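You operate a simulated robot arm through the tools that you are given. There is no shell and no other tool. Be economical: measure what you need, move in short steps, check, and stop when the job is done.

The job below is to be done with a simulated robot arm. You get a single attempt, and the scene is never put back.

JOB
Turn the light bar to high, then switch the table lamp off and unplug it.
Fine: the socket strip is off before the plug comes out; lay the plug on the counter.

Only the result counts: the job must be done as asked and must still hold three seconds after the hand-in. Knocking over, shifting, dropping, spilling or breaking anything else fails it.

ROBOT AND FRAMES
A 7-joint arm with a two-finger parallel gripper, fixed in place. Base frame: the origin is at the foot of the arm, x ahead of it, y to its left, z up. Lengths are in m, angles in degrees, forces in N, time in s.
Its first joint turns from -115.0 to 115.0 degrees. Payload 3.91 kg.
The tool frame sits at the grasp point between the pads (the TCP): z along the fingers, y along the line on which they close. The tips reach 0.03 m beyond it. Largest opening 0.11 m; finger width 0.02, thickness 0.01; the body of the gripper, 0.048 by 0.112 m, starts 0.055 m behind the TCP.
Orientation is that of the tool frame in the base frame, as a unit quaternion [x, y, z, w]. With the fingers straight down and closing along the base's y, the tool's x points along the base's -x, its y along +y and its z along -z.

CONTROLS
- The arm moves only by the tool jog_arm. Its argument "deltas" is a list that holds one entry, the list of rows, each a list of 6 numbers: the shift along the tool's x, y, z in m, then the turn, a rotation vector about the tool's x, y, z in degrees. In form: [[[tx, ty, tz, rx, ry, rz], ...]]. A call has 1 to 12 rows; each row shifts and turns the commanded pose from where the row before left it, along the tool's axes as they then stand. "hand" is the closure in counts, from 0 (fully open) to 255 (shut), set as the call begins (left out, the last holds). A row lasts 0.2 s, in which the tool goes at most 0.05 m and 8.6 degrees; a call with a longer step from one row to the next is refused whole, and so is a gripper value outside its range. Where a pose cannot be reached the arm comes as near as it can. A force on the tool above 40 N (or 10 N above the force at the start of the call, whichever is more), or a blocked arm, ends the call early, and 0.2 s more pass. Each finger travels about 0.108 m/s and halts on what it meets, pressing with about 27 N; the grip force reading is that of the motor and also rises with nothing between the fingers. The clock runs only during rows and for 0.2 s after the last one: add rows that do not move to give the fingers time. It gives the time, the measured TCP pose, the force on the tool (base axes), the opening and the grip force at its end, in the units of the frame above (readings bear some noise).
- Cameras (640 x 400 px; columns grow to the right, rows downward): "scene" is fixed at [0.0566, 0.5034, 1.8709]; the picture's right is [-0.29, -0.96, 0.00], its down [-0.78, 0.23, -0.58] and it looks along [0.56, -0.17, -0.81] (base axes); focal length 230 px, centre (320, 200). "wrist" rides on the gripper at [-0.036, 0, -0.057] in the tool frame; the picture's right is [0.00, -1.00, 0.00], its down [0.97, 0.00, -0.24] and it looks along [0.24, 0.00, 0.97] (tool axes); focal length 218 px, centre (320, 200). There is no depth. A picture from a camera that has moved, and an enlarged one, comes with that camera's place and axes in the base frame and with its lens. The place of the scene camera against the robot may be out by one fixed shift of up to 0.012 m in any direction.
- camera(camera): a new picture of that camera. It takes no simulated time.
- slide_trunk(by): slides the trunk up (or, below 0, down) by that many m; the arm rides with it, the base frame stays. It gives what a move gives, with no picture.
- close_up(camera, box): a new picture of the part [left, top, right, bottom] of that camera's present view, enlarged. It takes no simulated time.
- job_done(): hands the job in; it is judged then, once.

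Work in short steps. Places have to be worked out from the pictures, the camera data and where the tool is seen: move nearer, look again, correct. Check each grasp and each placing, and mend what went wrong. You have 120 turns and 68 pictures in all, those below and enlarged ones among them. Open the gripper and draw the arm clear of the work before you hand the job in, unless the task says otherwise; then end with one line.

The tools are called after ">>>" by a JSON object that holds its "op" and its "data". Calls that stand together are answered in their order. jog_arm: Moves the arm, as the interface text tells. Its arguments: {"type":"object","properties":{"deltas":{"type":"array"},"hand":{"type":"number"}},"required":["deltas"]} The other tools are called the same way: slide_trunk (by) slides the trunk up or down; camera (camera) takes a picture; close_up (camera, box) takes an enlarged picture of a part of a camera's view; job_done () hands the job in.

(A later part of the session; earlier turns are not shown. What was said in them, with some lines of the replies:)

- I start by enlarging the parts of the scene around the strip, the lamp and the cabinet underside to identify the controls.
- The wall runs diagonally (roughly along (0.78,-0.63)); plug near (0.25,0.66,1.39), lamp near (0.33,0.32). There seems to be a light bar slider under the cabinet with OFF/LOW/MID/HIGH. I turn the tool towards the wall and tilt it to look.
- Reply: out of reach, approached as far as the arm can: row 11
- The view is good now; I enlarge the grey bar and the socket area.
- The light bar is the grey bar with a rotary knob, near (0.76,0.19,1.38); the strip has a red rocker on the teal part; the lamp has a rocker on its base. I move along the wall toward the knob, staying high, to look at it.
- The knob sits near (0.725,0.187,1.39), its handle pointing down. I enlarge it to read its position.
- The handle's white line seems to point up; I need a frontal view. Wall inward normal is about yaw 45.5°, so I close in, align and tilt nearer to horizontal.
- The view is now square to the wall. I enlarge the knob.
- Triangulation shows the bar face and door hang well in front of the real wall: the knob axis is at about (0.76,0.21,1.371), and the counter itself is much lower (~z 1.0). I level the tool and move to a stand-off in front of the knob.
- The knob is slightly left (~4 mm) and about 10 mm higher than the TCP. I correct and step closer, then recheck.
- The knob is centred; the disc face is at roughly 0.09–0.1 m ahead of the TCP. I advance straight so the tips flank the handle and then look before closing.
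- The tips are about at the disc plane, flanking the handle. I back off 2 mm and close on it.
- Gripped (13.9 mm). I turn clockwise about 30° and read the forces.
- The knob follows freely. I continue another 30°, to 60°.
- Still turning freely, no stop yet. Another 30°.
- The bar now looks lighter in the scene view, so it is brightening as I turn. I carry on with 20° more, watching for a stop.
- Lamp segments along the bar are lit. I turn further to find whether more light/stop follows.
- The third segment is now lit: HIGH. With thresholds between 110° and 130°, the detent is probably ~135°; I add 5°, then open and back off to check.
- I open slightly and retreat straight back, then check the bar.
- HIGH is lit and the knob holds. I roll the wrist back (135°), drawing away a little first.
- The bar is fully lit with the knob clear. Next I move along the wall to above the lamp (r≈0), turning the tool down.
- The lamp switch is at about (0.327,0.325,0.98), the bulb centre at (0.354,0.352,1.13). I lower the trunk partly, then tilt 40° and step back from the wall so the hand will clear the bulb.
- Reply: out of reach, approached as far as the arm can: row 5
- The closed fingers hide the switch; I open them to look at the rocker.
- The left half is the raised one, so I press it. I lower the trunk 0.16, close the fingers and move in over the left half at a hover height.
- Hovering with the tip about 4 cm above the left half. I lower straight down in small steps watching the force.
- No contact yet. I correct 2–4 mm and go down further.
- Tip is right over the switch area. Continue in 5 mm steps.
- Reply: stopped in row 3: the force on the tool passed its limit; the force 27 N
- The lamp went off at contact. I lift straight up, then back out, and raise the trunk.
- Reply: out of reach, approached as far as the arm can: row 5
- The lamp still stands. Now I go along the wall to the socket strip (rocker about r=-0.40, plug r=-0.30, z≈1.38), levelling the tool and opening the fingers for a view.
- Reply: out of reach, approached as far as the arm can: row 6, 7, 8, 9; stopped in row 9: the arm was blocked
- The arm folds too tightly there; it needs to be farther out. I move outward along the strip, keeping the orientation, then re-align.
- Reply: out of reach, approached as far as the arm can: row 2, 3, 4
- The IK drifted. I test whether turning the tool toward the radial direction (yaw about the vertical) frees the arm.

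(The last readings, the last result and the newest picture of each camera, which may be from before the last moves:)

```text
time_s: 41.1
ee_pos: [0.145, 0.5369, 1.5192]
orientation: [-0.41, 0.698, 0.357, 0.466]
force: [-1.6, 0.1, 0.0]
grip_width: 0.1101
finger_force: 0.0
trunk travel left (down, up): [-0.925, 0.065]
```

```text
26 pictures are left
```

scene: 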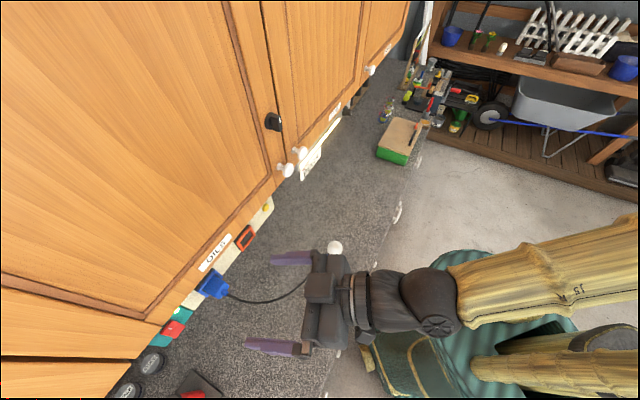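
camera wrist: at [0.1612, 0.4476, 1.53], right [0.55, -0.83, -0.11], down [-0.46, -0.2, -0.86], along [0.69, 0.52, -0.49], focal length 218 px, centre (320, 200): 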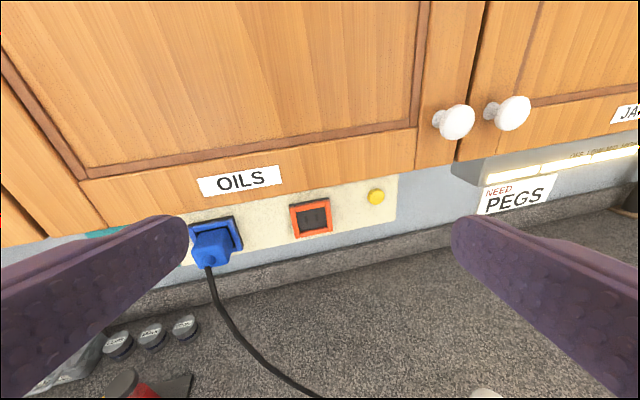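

That freed it. I move outward to (0.134,0.643,1.44), still short of the panel, then yaw back to 45° and level gradually.

>>> {"op": "jog_arm", "data": {"deltas": [[[0.0175, 0.0147, 0.038, 0, 0, 0], [0.0175, 0.0147, 0.038, 0, 0, 0], [0.0175, 0.0147, 0.038, 0, 0, 0], [0, 0, 0, 7.5, -0.9, 2.5], [0, 0, 0, 7.5, -0.9, 2.5], [0, 0, 0, 0, 0, 0]]]}}

>>> {"op": "camera", "data": {"camera": "wrist"}}

```text
time_s: 42.5
ee_pos: [0.2076, 0.5435, 1.4902]
orientation: [-0.254, 0.767, 0.263, 0.527]
force: [0.9, -0.3, -0.2]
grip_width: 0.11
finger_force: 0.0
out of reach, approached as far as the arm can: row 2, 3, 4, 5
trunk travel left (down, up): [-0.925, 0.065]
```

```text
25 pictures are left
camera wrist: at [0.1827, 0.5096, 1.5418], right [0.67, -0.73, -0.13], down [-0.47, -0.27, -0.84], along [0.58, 0.62, -0.52], focal length 218 px, centre (320, 200)
```

wrist: 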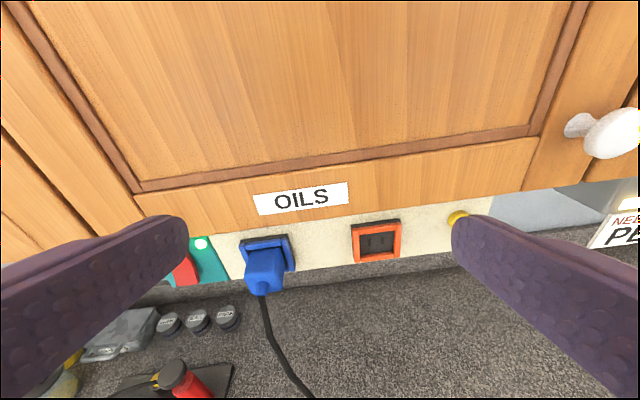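

The level pose at yaw 45° isn't reachable this far left. I try a steeper tool (about 50° down), which the arm handles more naturally.

>>> {"op": "jog_arm", "data": {"deltas": [[[0, 0, 0, 0, 8, 0], [0, 0, 0, 0, 8, 0], [0, 0, 0, 0, 8, 0], [0, 0, 0, 0, 8, 0], [0, 0, 0, 0, 0, 0]]]}}

>>> {"op": "camera", "data": {"camera": "wrist"}}

```text
time_s: 42.9
ee_pos: [0.2353, 0.5348, 1.4887]
orientation: [-0.249, 0.805, 0.233, 0.486]
force: [-0.7, -0.4, 0.5]
grip_width: 0.11
finger_force: 0.1
trunk travel left (down, up): [-0.925, 0.065]
stopped in row 2: the arm was blocked; the commanded pose is now the measured one
```

```text
24 pictures are left
camera wrist: at [0.2132, 0.5053, 1.5452], right [0.63, -0.77, -0.13], down [-0.55, -0.32, -0.77], along [0.55, 0.56, -0.62], focal length 218 px, centre (320, 200)
```

wrist: 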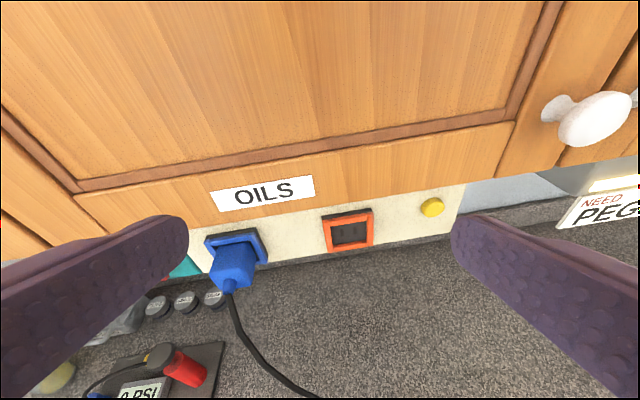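

Commanded pose is reset to the measured one. I back off toward tool-down posture to unwind the arm.

>>> {"op": "jog_arm", "data": {"deltas": [[[0, 0, -0.03, 0, 8, 0], [0, 0, -0.03, 0, 8, 0], [0, 0, 0, 0, 8, 0], [0, 0, 0, 0, 8, 0], [0, 0, 0, 0, 8, 0], [0, 0, 0, 0, 8, 0], [0, 0, 0, 0, 0, 0]]]}}

>>> {"op": "jog_arm", "data": {"deltas": [[[0, 0.03, 0, 0, 0, 0], [0, 0.03, 0, 0, 0, 0], [0, 0.03, 0, 0, 0, 0], [0, 0.03, 0, 0, 0, 0], [0, 0, 0, 0, 0, 0]]]}}

>>> {"op": "camera", "data": {"camera": "scene"}}

```text
time_s: 44.5
ee_pos: [0.1898, 0.4995, 1.5173]
orientation: [-0.326, 0.931, 0.111, 0.117]
force: [-0.6, 0.0, -0.8]
grip_width: 0.1102
finger_force: 0.0
trunk travel left (down, up): [-0.925, 0.065]
```

```text
time_s: 45.7
ee_pos: [0.1069, 0.5122, 1.5303]
orientation: [-0.326, 0.931, 0.113, 0.118]
force: [-0.4, 0.1, -0.1]
grip_width: 0.1099
finger_force: 0.0
out of reach, approached as far as the arm can: row 1, 2, 3, 4
trunk travel left (down, up): [-0.925, 0.065]
```

```text
23 pictures are left
```

scene: 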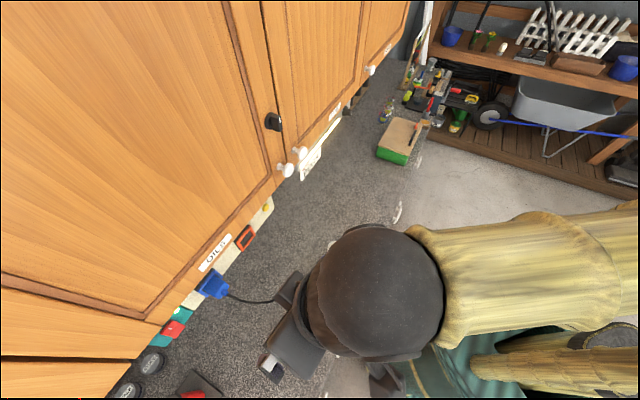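

The arm seems limited by wrist joints with the camera-up roll. I return a bit, raise the trunk fully, and roll the tool +90° to try another wrist posture.

>>> {"op": "slide_trunk", "data": {"by": 0.06}}

>>> {"op": "jog_arm", "data": {"deltas": [[[0, -0.03, 0.03, 0, 0, 8.2], [0, 0, 0.03, 0, 0, 8.2], [0, 0, 0.03, 0, 0, 8.2], [0, 0, 0.03, 0, 0, 8.2], [0, 0, 0, 0, 0, 8.2], [0, 0, 0, 0, 0, 8.2], [0, 0, 0, 0, 0, 8.2], [0, 0, 0, 0, 0, 8.2], [0, 0, 0, 0, 0, 8.2], [0, 0, 0, 0, 0, 8.2], [0, 0, 0, 0, 0, 8]]]}}

```text
time_s: 46.7
ee_pos: [0.1077, 0.5134, 1.5908]
orientation: [-0.327, 0.931, 0.113, 0.117]
force: [-0.4, -0.1, -1.1]
grip_width: 0.1102
finger_force: 0.0
trunk travel left (down, up): [-0.985, 0.005]
```

```text
time_s: 49.1
ee_pos: [0.1404, 0.4973, 1.4802]
orientation: [0.428, 0.889, 0.164, 0.003]
force: [-0.3, 1.1, -0.1]
grip_width: 0.1101
finger_force: 0.0
out of reach, approached as far as the arm can: row 3, 4
trunk travel left (down, up): [-0.985, 0.005]
```

This posture works. Now I tilt toward the panel about the tool x-axis and move left.

>>> {"op": "jog_arm", "data": {"deltas": [[[0.02, 0, 0.01, -8, 0, 0], [0.02, 0, 0.01, -8, 0, 0], [0.02, 0, 0.01, -8, 0, 0], [0.02, 0, 0.01, -8, 0, 0], [0.0, 0, 0.0, -8, 0, 0], [0, 0, 0, 0, 0, 0]]]}}

>>> {"op": "camera", "data": {"camera": "wrist"}}

```text
time_s: 50.1
ee_pos: [0.2517, 0.4826, 1.5118]
orientation: [0.515, 0.76, 0.368, 0.147]
force: [-0.3, -0.2, -0.9]
grip_width: 0.1101
finger_force: 0.2
out of reach, approached as far as the arm can: row 1, 2, 3, 4
trunk travel left (down, up): [-0.985, 0.005]
stopped in row 4: the arm was blocked; the commanded pose is now the measured one
```

```text
22 pictures are left
camera wrist: at [0.2357, 0.4271, 1.5449], right [-0.67, -0.2, -0.71], down [-0.56, 0.77, 0.32], along [0.48, 0.61, -0.63], focal length 218 px, centre (320, 200)
```

wrist: 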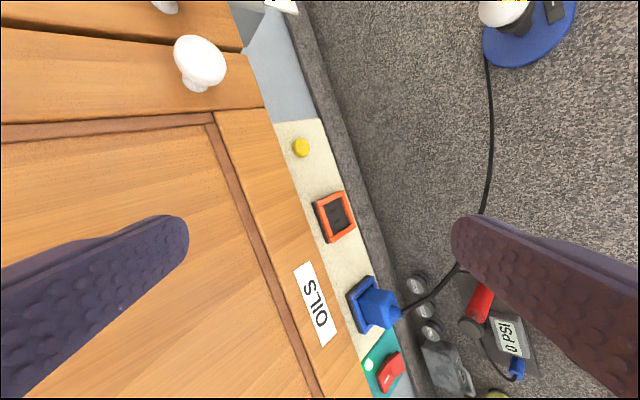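

The left side stays blocked, likely because the upper arm is folded upright (shoulder near singular). I'll unwind: turn the tool down, unroll, extend forward-right, and then sweep left at larger radius.

>>> {"op": "jog_arm", "data": {"deltas": [[[0, 0, -0.02, 8.2, 0, 0], [0, 0, -0.02, 8.2, 0, 0], [0, 0, 0, 8.2, 0, 0], [0, 0, 0, 8.2, 0, 0], [0, 0, 0, 8.2, 0, 0], [0, 0, 0, 0, 0, -8.4], [0, 0, 0, 0, 0, -8.4], [0, 0, 0, 0, 0, -8.4], [0, 0, 0, 0, 0, -8.4], [0, 0, 0, 0, 0, -8.4], [0, 0, 0, 0, 0, -8.4]]]}}

```text
time_s: 52.5
ee_pos: [0.2218, 0.461, 1.5412]
orientation: [0.122, 0.989, 0.089, -0.003]
force: [-0.1, 0.1, 0.3]
grip_width: 0.1097
finger_force: 0.1
out of reach, approached as far as the arm can: row 5
trunk travel left (down, up): [-0.985, 0.005]
```

Nearly tool-down now. I extend across to (0.55,0.15,1.40) at a safe distance from the doors.

>>> {"op": "jog_arm", "data": {"deltas": [[[-0.0364, -0.0218, 0.008, 0, 0, 0], [-0.0364, -0.0218, 0.008, 0, 0, 0], [-0.0364, -0.0218, 0.008, 0, 0, 0], [-0.0364, -0.0218, 0.008, 0, 0, 0], [-0.0364, -0.0218, 0.008, 0, 0, 0], [-0.0364, -0.0218, 0.008, 0, 0, 0], [-0.0364, -0.0218, 0.008, 0, 0, 0], [-0.0364, -0.0218, 0.008, 0, 0, 0], [-0.0364, -0.0218, 0.008, 0, 0, 0], [-0.0364, -0.0218, 0.008, 0, 0, 0], [-0.0364, -0.0218, 0.008, 0, 0, 0]]]}}

>>> {"op": "camera", "data": {"camera": "scene"}}

```text
time_s: 54.9
ee_pos: [0.4379, 0.1353, 1.446]
orientation: [0.123, 0.988, 0.089, -0.002]
force: [-0.3, -0.8, 0.7]
grip_width: 0.11
finger_force: 0.1
out of reach, approached as far as the arm can: row 7, 8, 9, 10, 11
trunk travel left (down, up): [-0.985, 0.005]
```

```text
21 pictures are left
```

scene: 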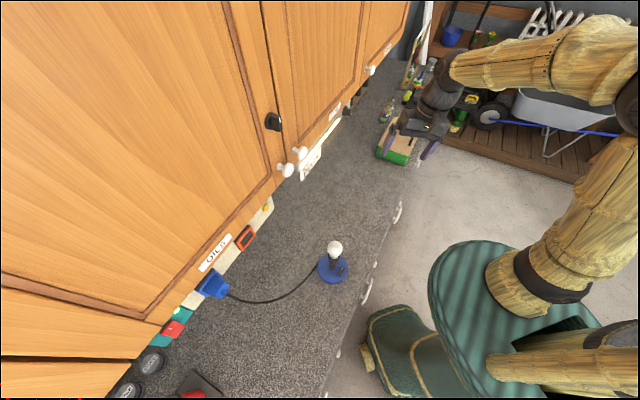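

The arm can't extend past ~0.5 m now, in any direction: the shoulder seems flipped to its other branch (J1 near its limit). I'll swing the tool round to the right and extend there, so that the shoulder returns to its normal branch.

>>> {"op": "jog_arm", "data": {"deltas": [[[0.0115, -0.0392, -0.0152, 0, 0, 0], [0.0115, -0.0392, -0.0152, 0, 0, 0], [0.0115, -0.0392, -0.0152, 0, 0, 0], [0.0115, -0.0392, -0.0152, 0, 0, 0], [0.0115, -0.0392, -0.0152, 0, 0, 0], [0.0115, -0.0392, -0.0152, 0, 0, 0], [0.0115, -0.0392, -0.0152, 0, 0, 0], [0.0115, -0.0392, -0.0152, 0, 0, 0], [0.0115, -0.0392, -0.0152, 0, 0, 0], [0.0115, -0.0392, -0.0152, 0, 0, 0], [0.0115, -0.0392, -0.0152, 0, 0, 0], [0.0115, -0.0392, -0.0152, 0, 0, 0]]]}}

>>> {"op": "camera", "data": {"camera": "scene"}}

```text
time_s: 57.5
ee_pos: [0.187, -0.3115, 1.5496]
orientation: [0.122, 0.989, 0.089, -0.003]
force: [0.3, -1.5, -0.1]
grip_width: 0.1101
finger_force: 0.2
trunk travel left (down, up): [-0.985, 0.005]
```

```text
20 pictures are left
```

scene: 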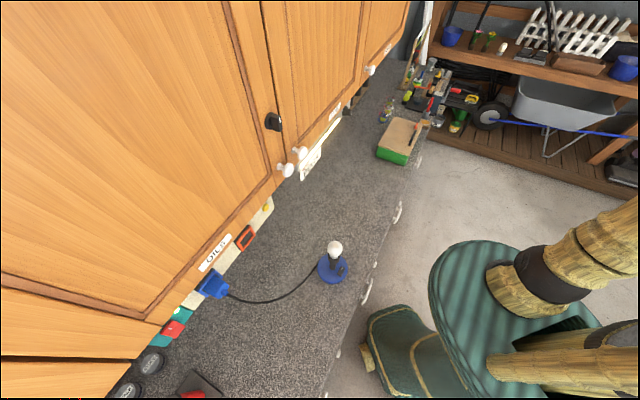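

Reached. Now I extend at this azimuth to test the branch.

>>> {"op": "jog_arm", "data": {"deltas": [[[-0.0384, 0.0004, 0.0179, 0, 0, 0], [-0.0384, 0.0004, 0.0179, 0, 0, 0], [-0.0384, 0.0004, 0.0179, 0, 0, 0], [-0.0384, 0.0004, 0.0179, 0, 0, 0], [-0.0384, 0.0004, 0.0179, 0, 0, 0], [-0.0384, 0.0004, 0.0179, 0, 0, 0], [-0.0384, 0.0004, 0.0179, 0, 0, 0]]]}}

```text
time_s: 59.1
ee_pos: [0.4529, -0.3507, 1.4175]
orientation: [0.123, 0.988, 0.089, -0.003]
force: [0.8, -0.4, 0.8]
grip_width: 0.11
finger_force: 0.0
trunk travel left (down, up): [-0.985, 0.005]
```

Extension works here: the shoulder is back in its normal branch. I now sweep left staying at a large radius.

>>> {"op": "jog_arm", "data": {"deltas": [[[0.0012, 0.0403, 0.0072, 0, 0, 0], [0.0012, 0.0403, 0.0072, 0, 0, 0], [0.0012, 0.0403, 0.0072, 0, 0, 0], [0.0012, 0.0403, 0.0072, 0, 0, 0], [0.0012, 0.0403, 0.0072, 0, 0, 0], [0.0012, 0.0403, 0.0072, 0, 0, 0], [0.0012, 0.0403, 0.0072, 0, 0, 0], [0.0012, 0.0403, 0.0072, 0, 0, 0], [0.0012, 0.0403, 0.0072, 0, 0, 0], [0.0012, 0.0403, 0.0072, 0, 0, 0]]]}}

```text
time_s: 61.3
ee_pos: [0.5387, 0.0512, 1.4177]
orientation: [0.123, 0.988, 0.087, -0.003]
force: [-0.3, -0.2, -0.2]
grip_width: 0.1098
finger_force: 0.1
trunk travel left (down, up): [-0.985, 0.005]
```

Now yaw the tool to face the wall orientation (-59° about tool z).

>>> {"op": "jog_arm", "data": {"deltas": [[[0, 0, 0, 0, 0, -8.4], [0, 0, 0, 0, 0, -8.4], [0, 0, 0, 0, 0, -8.4], [0, 0, 0, 0, 0, -8.4], [0, 0, 0, 0, 0, -8.4], [0, 0, 0, 0, 0, -8.4], [0, 0, 0, 0, 0, -8.4]]]}}

```text
time_s: 62.9
ee_pos: [0.5364, 0.0501, 1.4193]
orientation: [-0.38, 0.921, 0.079, 0.041]
force: [-0.2, 0.5, 0.6]
grip_width: 0.1101
finger_force: 0.1
trunk travel left (down, up): [-0.985, 0.005]
```

Now along the wall at h≈0.5 toward the left.

>>> {"op": "jog_arm", "data": {"deltas": [[[-0.011, 0.0387, 0.006, 0, 0, 0], [-0.011, 0.0387, 0.006, 0, 0, 0], [-0.011, 0.0387, 0.006, 0, 0, 0], [-0.011, 0.0387, 0.006, 0, 0, 0], [-0.011, 0.0387, 0.006, 0, 0, 0], [-0.011, 0.0387, 0.006, 0, 0, 0], [-0.011, 0.0387, 0.006, 0, 0, 0], [-0.0042, 0.0415, 0.0029, 0, 0, 0], [-0.0042, 0.0415, 0.0029, 0, 0, 0], [-0.0042, 0.0415, 0.0029, 0, 0, 0], [-0.0042, 0.0415, 0.0029, 0, 0, 0]]]}}

>>> {"op": "jog_arm", "data": {"deltas": [[[-0.0042, 0.0415, 0.0029, 0, 0, 0], [-0.0042, 0.0415, 0.0029, 0, 0, 0], [-0.0042, 0.0415, 0.0029, 0, 0, 0], [-0.0042, 0.0415, 0.0029, 0, 0, 0], [0, 0, 0, 0, 0, 0]]]}}

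```text
time_s: 65.3
ee_pos: [0.296, 0.4337, 1.4286]
orientation: [-0.377, 0.922, 0.077, 0.041]
force: [-0.3, 0.0, 0.5]
grip_width: 0.1099
finger_force: 0.1
trunk travel left (down, up): [-0.985, 0.005]
```

```text
time_s: 66.5
ee_pos: [0.1926, 0.5586, 1.4377]
orientation: [-0.378, 0.922, 0.079, 0.041]
force: [-0.3, -0.8, -0.2]
grip_width: 0.1102
finger_force: 0.0
trunk travel left (down, up): [-0.985, 0.005]
```

The left side is reachable now. I shift further left and tilt up moderately for a look at the strip.

>>> {"op": "jog_arm", "data": {"deltas": [[[0, 0.033, 0, 0, 0, 0], [0, 0.033, 0, 0, 0, 0], [0, 0.033, 0, 0, 0, 0], [0, 0, 0, 0, -8, 0], [0, 0, 0, 0, -8, 0], [0, 0, 0, 0, -8, 0], [0, 0, 0, 0, -8, 0], [0, 0, 0, 0, 0, 0]]]}}

>>> {"op": "camera", "data": {"camera": "wrist"}}

```text
time_s: 68.3
ee_pos: [0.1234, 0.6308, 1.448]
orientation: [-0.341, 0.875, 0.179, 0.294]
force: [0.4, -0.4, -0.2]
grip_width: 0.1101
finger_force: 0.2
trunk travel left (down, up): [-0.985, 0.005]
```

```text
19 pictures are left
camera wrist: at [0.1252, 0.6191, 1.515], right [0.7, -0.7, -0.11], down [-0.67, -0.6, -0.43], along [0.24, 0.38, -0.89], focal length 218 px, centre (320, 200)
```

wrist: 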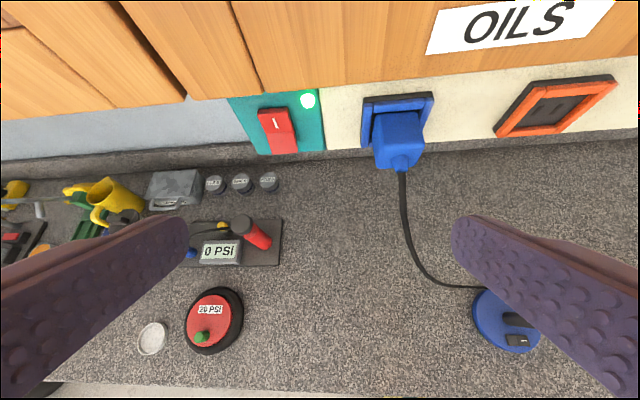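

Excellent view. I enlarge the red rocker and the plug.

>>> {"op": "close_up", "data": {"camera": "wrist", "box": [220, 80, 450, 190]}}

```text
2.78 times, centred on (335, 135) of wrist
camera zoom: at [0.1252, 0.6191, 1.515], right [0.7, -0.7, -0.11], down [-0.67, -0.6, -0.43], along [0.24, 0.38, -0.89], focal length 607 px, centre (278, 381)
```

zoom: 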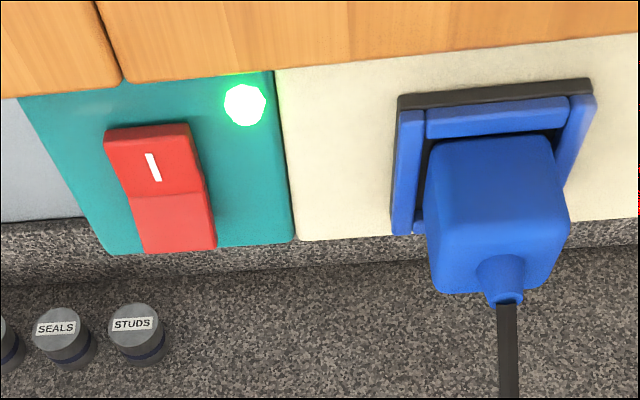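

The "I" (upper) half is pressed; I must press the lower half (about r=-0.397, z≈1.37, face h≈0.652). I close the fingers and go to a stand-off.

>>> {"op": "jog_arm", "data": {"deltas": [[[0, 0, 0, 0, 0, 0], [0, 0, 0, 0, 0, 0], [0, 0, 0, 0, 0, 0], [0, 0.0102, 0.0295, 0, 0, 0], [0, 0.0102, 0.0295, 0, 0, 0], [0, 0.0102, 0.0295, 0, 0, 0]]], "hand": 255}}

>>> {"op": "camera", "data": {"camera": "wrist"}}

```text
time_s: 69.7
ee_pos: [0.1364, 0.6992, 1.3839]
orientation: [-0.342, 0.875, 0.179, 0.292]
force: [-0.7, 0.2, -0.3]
grip_width: 0.0
finger_force: 27.2
trunk travel left (down, up): [-0.985, 0.005]
```

```text
17 pictures are left
camera wrist: at [0.1368, 0.6878, 1.45], right [0.7, -0.7, -0.11], down [-0.67, -0.6, -0.43], along [0.24, 0.38, -0.89], focal length 218 px, centre (320, 200)
```

wrist: 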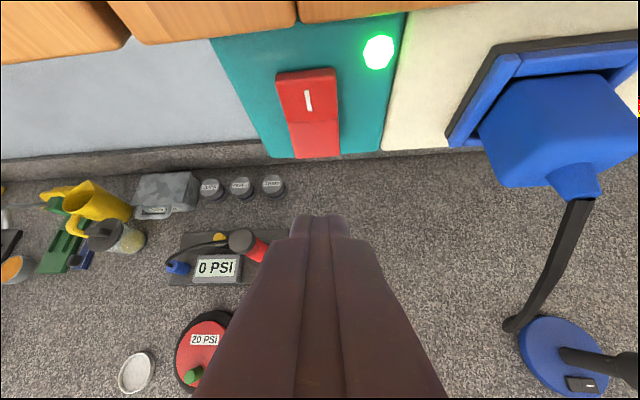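

Aligned with the lower half. I push toward the wall in small steps.

>>> {"op": "jog_arm", "data": {"deltas": [[[-0.0069, 0, 0.0058, 0, 0, 0], [-0.0069, 0, 0.0058, 0, 0, 0], [-0.0069, 0, 0.0058, 0, 0, 0], [-0.0069, 0, 0.0058, 0, 0, 0], [-0.0069, 0, 0.0058, 0, 0, 0]]]}}

>>> {"op": "camera", "data": {"camera": "wrist"}}

```text
time_s: 70.9
ee_pos: [0.1678, 0.7297, 1.3849]
orientation: [-0.342, 0.875, 0.179, 0.292]
force: [0.2, 0.7, -0.3]
grip_width: 0.0
finger_force: 26.7
trunk travel left (down, up): [-0.985, 0.005]
```

```text
16 pictures are left
camera wrist: at [0.1691, 0.7185, 1.4505], right [0.7, -0.7, -0.11], down [-0.67, -0.6, -0.43], along [0.24, 0.38, -0.89], focal length 218 px, centre (320, 200)
```

wrist: 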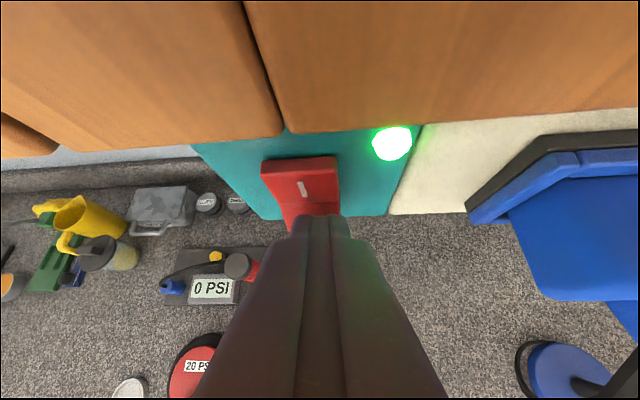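

No contact yet; continue pushing in 4 mm steps.

>>> {"op": "jog_arm", "data": {"deltas": [[[-0.0031, 0, 0.0026, 0, 0, 0], [-0.0031, 0, 0.0026, 0, 0, 0], [-0.0031, 0, 0.0026, 0, 0, 0], [-0.0031, 0, 0.0026, 0, 0, 0]]]}}

>>> {"op": "camera", "data": {"camera": "wrist"}}

```text
time_s: 71.8
ee_pos: [0.1686, 0.7319, 1.3835]
orientation: [-0.343, 0.876, 0.178, 0.288]
force: [-11.3, -19.4, 6.1]
grip_width: 0.0
finger_force: 27.1
trunk travel left (down, up): [-0.985, 0.005]
stopped in row 4: the force on the tool passed its limit (the readings are from after the stop); the commanded pose is now the measured one
```

```text
15 pictures are left
camera wrist: at [0.1704, 0.7218, 1.4501], right [0.7, -0.7, -0.11], down [-0.67, -0.61, -0.42], along [0.23, 0.38, -0.9], focal length 218 px, centre (320, 200)
```

wrist: 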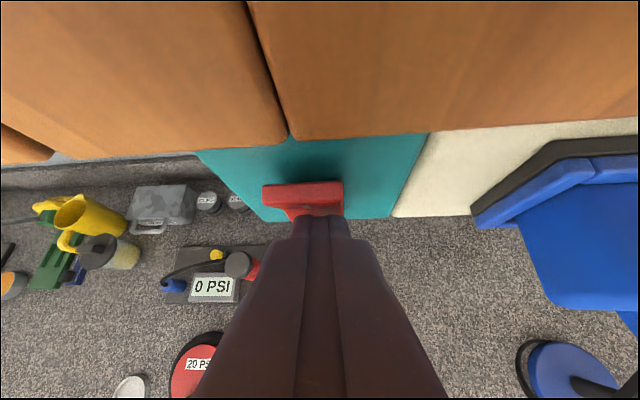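

The indicator went out: strip off. I back away, shift right in front of the plug and open the fingers.

>>> {"op": "jog_arm", "data": {"deltas": [[[0.0306, 0, -0.0256, 0, 0, 0], [0.0306, 0, -0.0256, 0, 0, 0], [0.01, 0, -0.04, 0, 0, 0], [0, -0.033, 0, 0, 0, 0], [0, -0.033, 0, 0, 0, 0], [0, -0.033, 0, 0, 0, 0], [0, 0, 0, 0, 0, 0]]], "hand": 0}}

>>> {"op": "camera", "data": {"camera": "wrist"}}

```text
time_s: 73.4
ee_pos: [0.1655, 0.586, 1.3931]
orientation: [-0.343, 0.876, 0.176, 0.289]
force: [0.4, 0.1, 0.1]
grip_width: 0.1099
finger_force: 0.2
trunk travel left (down, up): [-0.985, 0.005]
```

```text
14 pictures are left
camera wrist: at [0.1671, 0.5759, 1.4605], right [0.7, -0.7, -0.11], down [-0.67, -0.61, -0.42], along [0.23, 0.37, -0.9], focal length 218 px, centre (320, 200)
```

wrist: 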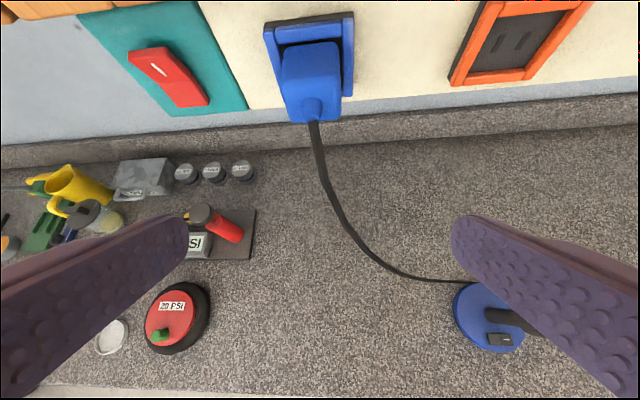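

Strip is off (indicator dark, rocker flipped). Plug front face is about (0.235,0.665,1.377). I correct the small roll and level the tool somewhat.

>>> {"op": "jog_arm", "data": {"deltas": [[[0, 0, 0, 5.25, 0, -4], [0, 0, 0, 0, -8, 0], [0, 0, 0, 0, -8, 0], [0, 0, 0, 0, 0, 0]]]}}

>>> {"op": "camera", "data": {"camera": "wrist"}}

```text
time_s: 74.4
ee_pos: [0.1875, 0.5819, 1.3929]
orientation: [-0.325, 0.825, 0.164, 0.433]
force: [0.6, 0.0, 0.6]
grip_width: 0.11
finger_force: 0.0
trunk travel left (down, up): [-0.985, 0.005]
```

```text
13 pictures are left
camera wrist: at [0.1693, 0.5645, 1.4549], right [0.68, -0.73, 0.01], down [-0.55, -0.52, -0.66], along [0.49, 0.44, -0.75], focal length 218 px, centre (320, 200)
```

wrist: 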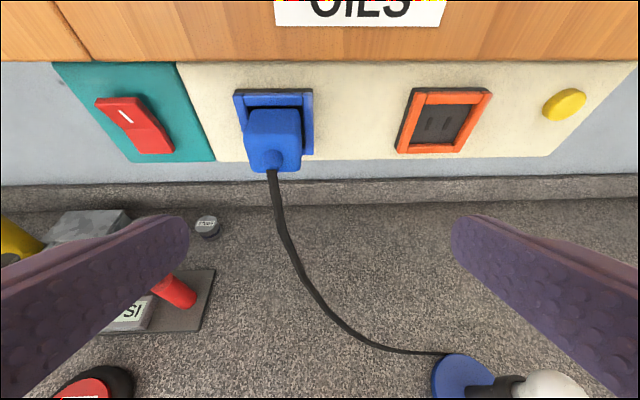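

Triangulation confirms the plug position. I shift left 25 mm and advance to just short of grip.

>>> {"op": "jog_arm", "data": {"deltas": [[[0, 0.025, 0, 0, 0, 0], [-0.013, 0.0007, 0.0207, 0, 0, 0], [-0.013, 0.0007, 0.0207, 0, 0, 0], [-0.008, 0.0007, 0.013, 0, 0, 0]]]}}

>>> {"op": "camera", "data": {"camera": "wrist"}}

```text
time_s: 75.4
ee_pos: [0.1922, 0.6517, 1.3912]
orientation: [-0.339, 0.819, 0.175, 0.429]
force: [-0.5, 0.2, -0.8]
grip_width: 0.1099
finger_force: 0.2
trunk travel left (down, up): [-0.985, 0.005]
```

```text
12 pictures are left
camera wrist: at [0.1751, 0.634, 1.4531], right [0.71, -0.71, 0.0], down [-0.53, -0.53, -0.66], along [0.47, 0.46, -0.75], focal length 218 px, centre (320, 200)
```

wrist: 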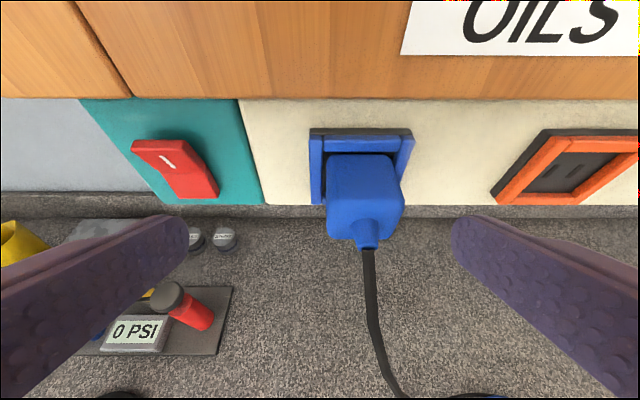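

The TCP is 22 mm left of the plug. I correct sideways, then advance the last 2 cm.

>>> {"op": "jog_arm", "data": {"deltas": [[[0, -0.022, 0, 0, 0, 0], [0, 0, 0, 0, 0, 0], [-0.005, 0, 0.009, 0, 0, 0], [-0.005, 0, 0.0087, 0, 0, 0]]]}}

>>> {"op": "camera", "data": {"camera": "wrist"}}

```text
time_s: 76.4
ee_pos: [0.2229, 0.651, 1.3889]
orientation: [-0.339, 0.819, 0.175, 0.428]
force: [0.7, -0.1, 0.0]
grip_width: 0.1098
finger_force: 0.1
trunk travel left (down, up): [-0.985, 0.005]
```

```text
11 pictures are left
camera wrist: at [0.2056, 0.6318, 1.4515], right [0.7, -0.71, 0.0], down [-0.53, -0.53, -0.66], along [0.47, 0.46, -0.75], focal length 218 px, centre (320, 200)
```

wrist: 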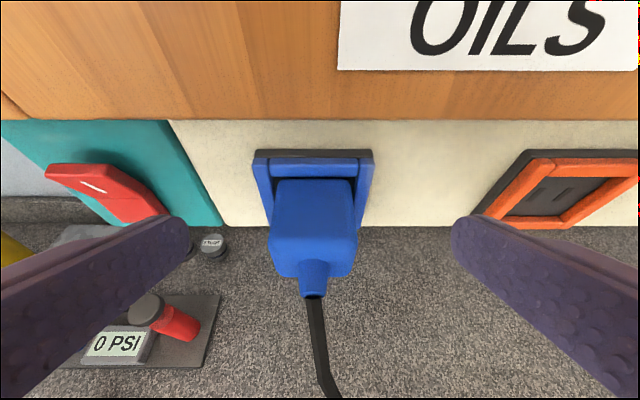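

Centred on the plug. I close the fingers.

>>> {"op": "jog_arm", "data": {"deltas": [[[0, 0, 0, 0, 0, 0], [0, 0, 0, 0, 0, 0], [0, 0, 0, 0, 0, 0], [0, 0, 0, 0, 0, 0]]], "hand": 255}}

>>> {"op": "camera", "data": {"camera": "wrist"}}

```text
time_s: 77.4
ee_pos: [0.2218, 0.6513, 1.3891]
orientation: [-0.339, 0.819, 0.175, 0.428]
force: [-1.2, 1.2, -0.5]
grip_width: 0.0332
finger_force: 27.0
trunk travel left (down, up): [-0.985, 0.005]
```

```text
10 pictures are left
camera wrist: at [0.2049, 0.632, 1.4512], right [0.71, -0.71, 0.0], down [-0.53, -0.53, -0.66], along [0.47, 0.46, -0.75], focal length 218 px, centre (320, 200)
```

wrist: 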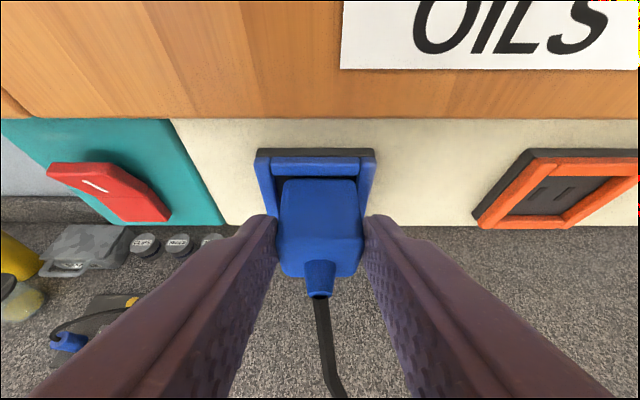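

Gripped at 33 mm. I pull straight out from the wall.

>>> {"op": "jog_arm", "data": {"deltas": [[[0.0057, 0, -0.0082, 0, 0, 0], [0.0057, 0, -0.0082, 0, 0, 0], [0.0057, 0, -0.0082, 0, 0, 0], [0.0057, 0, -0.0082, 0, 0, 0]]]}}

>>> {"op": "camera", "data": {"camera": "wrist"}}

```text
time_s: 78.4
ee_pos: [0.193, 0.6214, 1.39]
orientation: [-0.338, 0.819, 0.174, 0.429]
force: [-0.1, -0.2, 0.1]
grip_width: 0.033
finger_force: 27.1
trunk travel left (down, up): [-0.985, 0.005]
```

```text
9 pictures are left
camera wrist: at [0.1767, 0.6028, 1.4521], right [0.7, -0.71, 0.0], down [-0.53, -0.53, -0.66], along [0.47, 0.46, -0.75], focal length 218 px, centre (320, 200)
```

wrist: 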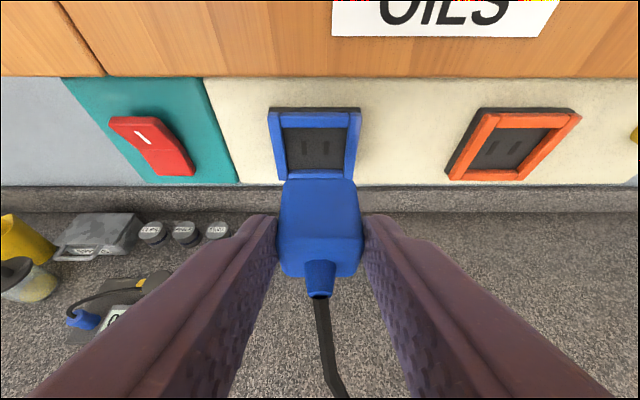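

The plug is out. I carry it right to a clear counter spot (r≈-0.2, h≈0.57) and lower the trunk most of the way.

>>> {"op": "jog_arm", "data": {"deltas": [[[0, -0.034, 0, 0, 0, 0], [0, -0.034, 0, 0, 0, 0], [0, -0.034, 0, 0, 0, 0], [0, 0, 0, 0, 0, 0]]]}}

>>> {"op": "slide_trunk", "data": {"by": -0.3}}

>>> {"op": "camera", "data": {"camera": "wrist"}}

>>> {"op": "camera", "data": {"camera": "scene"}}

```text
time_s: 79.4
ee_pos: [0.2615, 0.5507, 1.3894]
orientation: [-0.34, 0.819, 0.175, 0.429]
force: [-0.4, 0.3, -0.4]
grip_width: 0.033
finger_force: 27.4
trunk travel left (down, up): [-0.985, 0.005]
```

```text
time_s: 82.4
ee_pos: [0.2648, 0.5496, 1.0904]
orientation: [-0.337, 0.82, 0.174, 0.429]
force: [-0.2, 0.0, -0.5]
grip_width: 0.0332
finger_force: 26.8
trunk travel left (down, up): [-0.685, 0.305]
```

```text
8 pictures are left
camera wrist: at [0.2488, 0.531, 1.1521], right [0.7, -0.71, 0.0], down [-0.53, -0.53, -0.66], along [0.47, 0.46, -0.75], focal length 218 px, centre (320, 200)
```

wrist: 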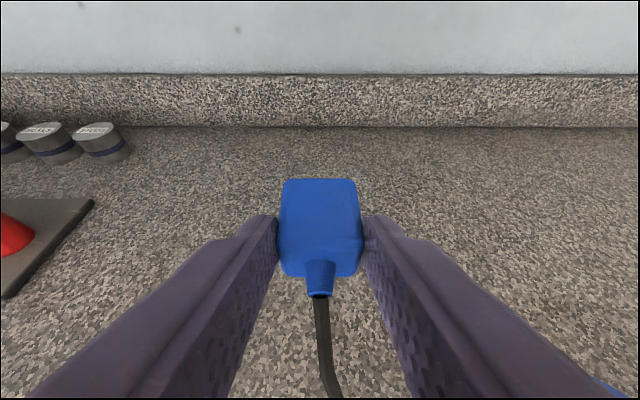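

```text
7 pictures are left
```

scene: 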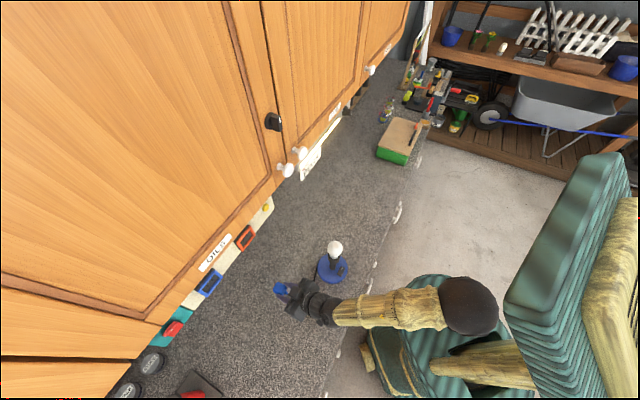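

The spot below is clear. I lower the trunk another 0.11 and then step down by jog with force watch.

>>> {"op": "slide_trunk", "data": {"by": -0.11}}

>>> {"op": "jog_arm", "data": {"deltas": [[[0.0082, 0, 0.0057, 0, 0, 0], [0.0082, 0, 0.0057, 0, 0, 0]]]}}

>>> {"op": "camera", "data": {"camera": "wrist"}}

```text
time_s: 83.8
ee_pos: [0.2659, 0.5491, 0.9799]
orientation: [-0.34, 0.819, 0.176, 0.428]
force: [0.6, 0.1, -0.5]
grip_width: 0.0331
finger_force: 26.7
trunk travel left (down, up): [-0.575, 0.415]
```

```text
time_s: 84.4
ee_pos: [0.265, 0.5487, 0.9595]
orientation: [-0.339, 0.82, 0.175, 0.427]
force: [0.1, 0.0, 0.7]
grip_width: 0.0333
finger_force: 27.4
trunk travel left (down, up): [-0.575, 0.415]
```

```text
6 pictures are left
camera wrist: at [0.2491, 0.5308, 1.0217], right [0.7, -0.71, 0.0], down [-0.53, -0.53, -0.66], along [0.47, 0.46, -0.75], focal length 218 px, centre (320, 200)
```

wrist: 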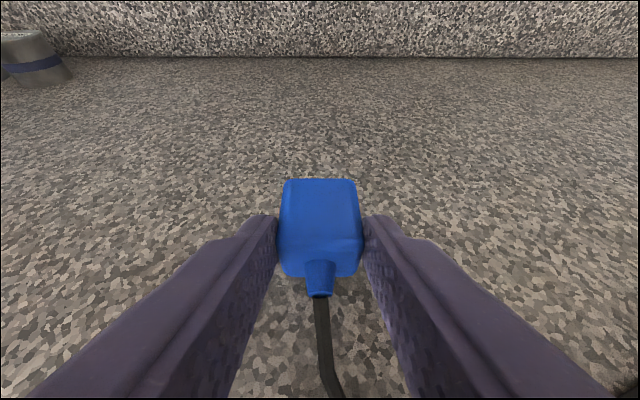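

Still no contact. I continue down in 4 mm steps until the force shows touch.

>>> {"op": "jog_arm", "data": {"deltas": [[[0.0033, 0, 0.0023, 0, 0, 0], [0.0033, 0, 0.0023, 0, 0, 0], [0.0033, 0, 0.0023, 0, 0, 0], [0.0033, 0, 0.0023, 0, 0, 0], [0.0033, 0, 0.0023, 0, 0, 0]]]}}

```text
time_s: 85.6
ee_pos: [0.2659, 0.5475, 0.9392]
orientation: [-0.339, 0.819, 0.175, 0.428]
force: [0.1, 0.1, 0.1]
grip_width: 0.0334
finger_force: 26.9
trunk travel left (down, up): [-0.575, 0.415]
```

>>> {"op": "jog_arm", "data": {"deltas": [[[0.0033, 0, 0.0023, 0, 0, 0], [0.0033, 0, 0.0023, 0, 0, 0], [0.0033, 0, 0.0023, 0, 0, 0], [0.0033, 0, 0.0023, 0, 0, 0], [0.0033, 0, 0.0023, 0, 0, 0]]]}}

>>> {"op": "close_up", "data": {"camera": "scene", "box": [240, 250, 360, 330]}}

```text
time_s: 86.6
ee_pos: [0.2661, 0.5521, 0.9355]
orientation: [-0.335, 0.815, 0.18, 0.437]
force: [-0.4, -3.2, 13.9]
grip_width: 0.0333
finger_force: 27.1
trunk travel left (down, up): [-0.575, 0.415]
stopped in row 4: the force on the tool passed its limit (the readings are from after the stop); the commanded pose is now the measured one
```

```text
5.00 times, centred on (300, 290) of scene
camera zoom: at [0.0566, 0.5034, 1.8709], right [-0.29, -0.96, 0.0], down [-0.78, 0.23, -0.58], along [0.56, -0.17, -0.81], focal length 1150 px, centre (420, -250)
```

zoom: 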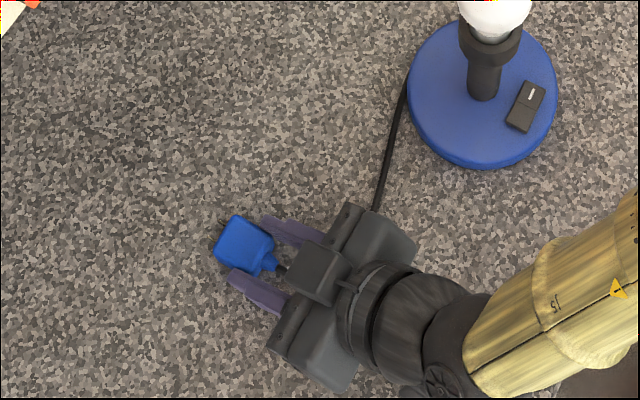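

Contact at TCP z≈0.935, plug resting on the counter. I release it, wait, and withdraw along the tool axis.

>>> {"op": "jog_arm", "data": {"deltas": [[[0, 0, 0, 0, 0, 0], [0, 0, 0, 0, 0, 0], [0, 0, 0, 0, 0, 0], [0, 0, -0.01, 0, 0, 0], [-0.005, 0, -0.02, 0, 0, 0], [-0.01, 0, -0.03, 0, 0, 0]]], "hand": 100}}

>>> {"op": "camera", "data": {"camera": "wrist"}}

```text
time_s: 88.0
ee_pos: [0.2363, 0.5213, 0.9775]
orientation: [-0.336, 0.816, 0.178, 0.435]
force: [-0.4, 0.4, -0.5]
grip_width: 0.0666
finger_force: 0.1
trunk travel left (down, up): [-0.575, 0.415]
```

```text
4 pictures are left
camera wrist: at [0.2198, 0.5029, 1.0392], right [0.7, -0.71, 0.0], down [-0.53, -0.52, -0.67], along [0.48, 0.47, -0.74], focal length 218 px, centre (320, 200)
```

wrist: 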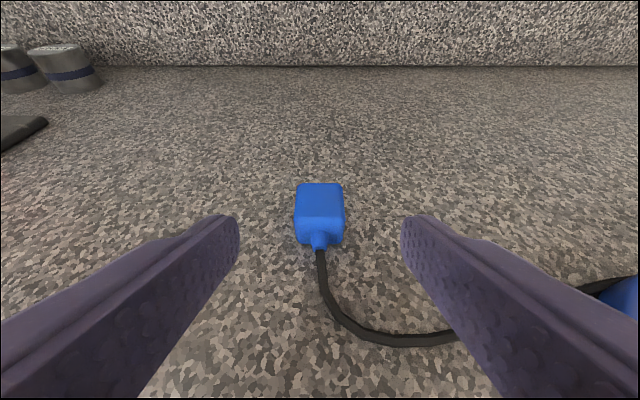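

The plug lies on the counter with its cord free. I raise the trunk clear, open fully, and take a final look.

>>> {"op": "slide_trunk", "data": {"by": 0.2}}

>>> {"op": "jog_arm", "data": {"deltas": [[[0, 0, -0.02, 0, 0, 0], [0, 0, -0.02, 0, 0, 0], [0, 0, 0, 0, 0, 0]]], "hand": 0}}

>>> {"op": "camera", "data": {"camera": "scene"}}

>>> {"op": "close_up", "data": {"camera": "scene", "box": [130, 120, 370, 330]}}

```text
time_s: 90.2
ee_pos: [0.2367, 0.5234, 1.1764]
orientation: [-0.338, 0.816, 0.178, 0.434]
force: [-0.7, 0.7, -0.4]
grip_width: 0.0668
finger_force: 0.2
trunk travel left (down, up): [-0.775, 0.215]
```

```text
time_s: 91.0
ee_pos: [0.2139, 0.4988, 1.1989]
orientation: [-0.337, 0.816, 0.177, 0.435]
force: [-0.6, -0.7, -0.5]
grip_width: 0.1098
finger_force: 0.1
trunk travel left (down, up): [-0.775, 0.215]
```

```text
3 pictures are left
```

scene: 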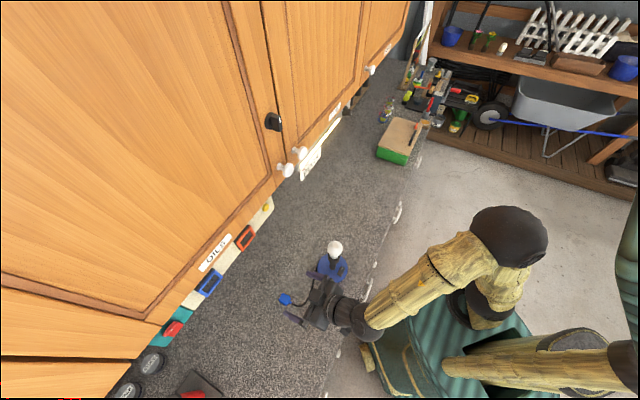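

```text
1.90 times, centred on (250, 225) of scene
camera zoom: at [0.0566, 0.5034, 1.8709], right [-0.29, -0.96, 0.0], down [-0.78, 0.23, -0.58], along [0.56, -0.17, -0.81], focal length 438 px, centre (453, 152)
```

zoom: 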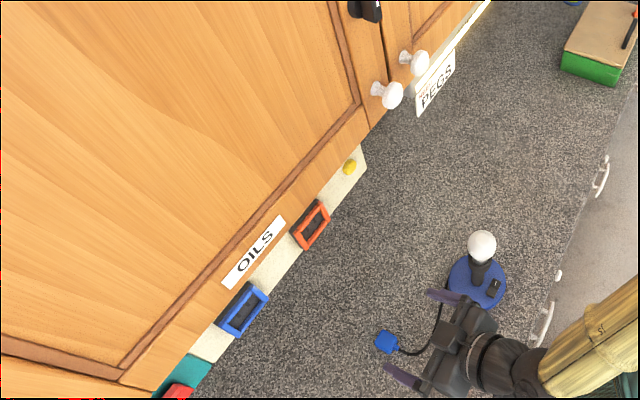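

Light bar lit, strip off, lamp off and standing, plug on the counter. I raise a little more for clearance, then hand in.

>>> {"op": "slide_trunk", "data": {"by": 0.12}}

>>> {"op": "job_done", "data": {}}

```text
time_s: 92.5
ee_pos: [0.2141, 0.499, 1.3197]
orientation: [-0.336, 0.816, 0.178, 0.434]
force: [0.4, -0.7, 0.0]
grip_width: 0.1099
finger_force: 0.1
trunk travel left (down, up): [-0.895, 0.095]
```

```text
The job is handed in.
```

The light bar is on high and the table lamp is off. The socket strip was switched off before I pulled the plug, which now lies on the counter, and the last pictures showed nothing else knocked over.
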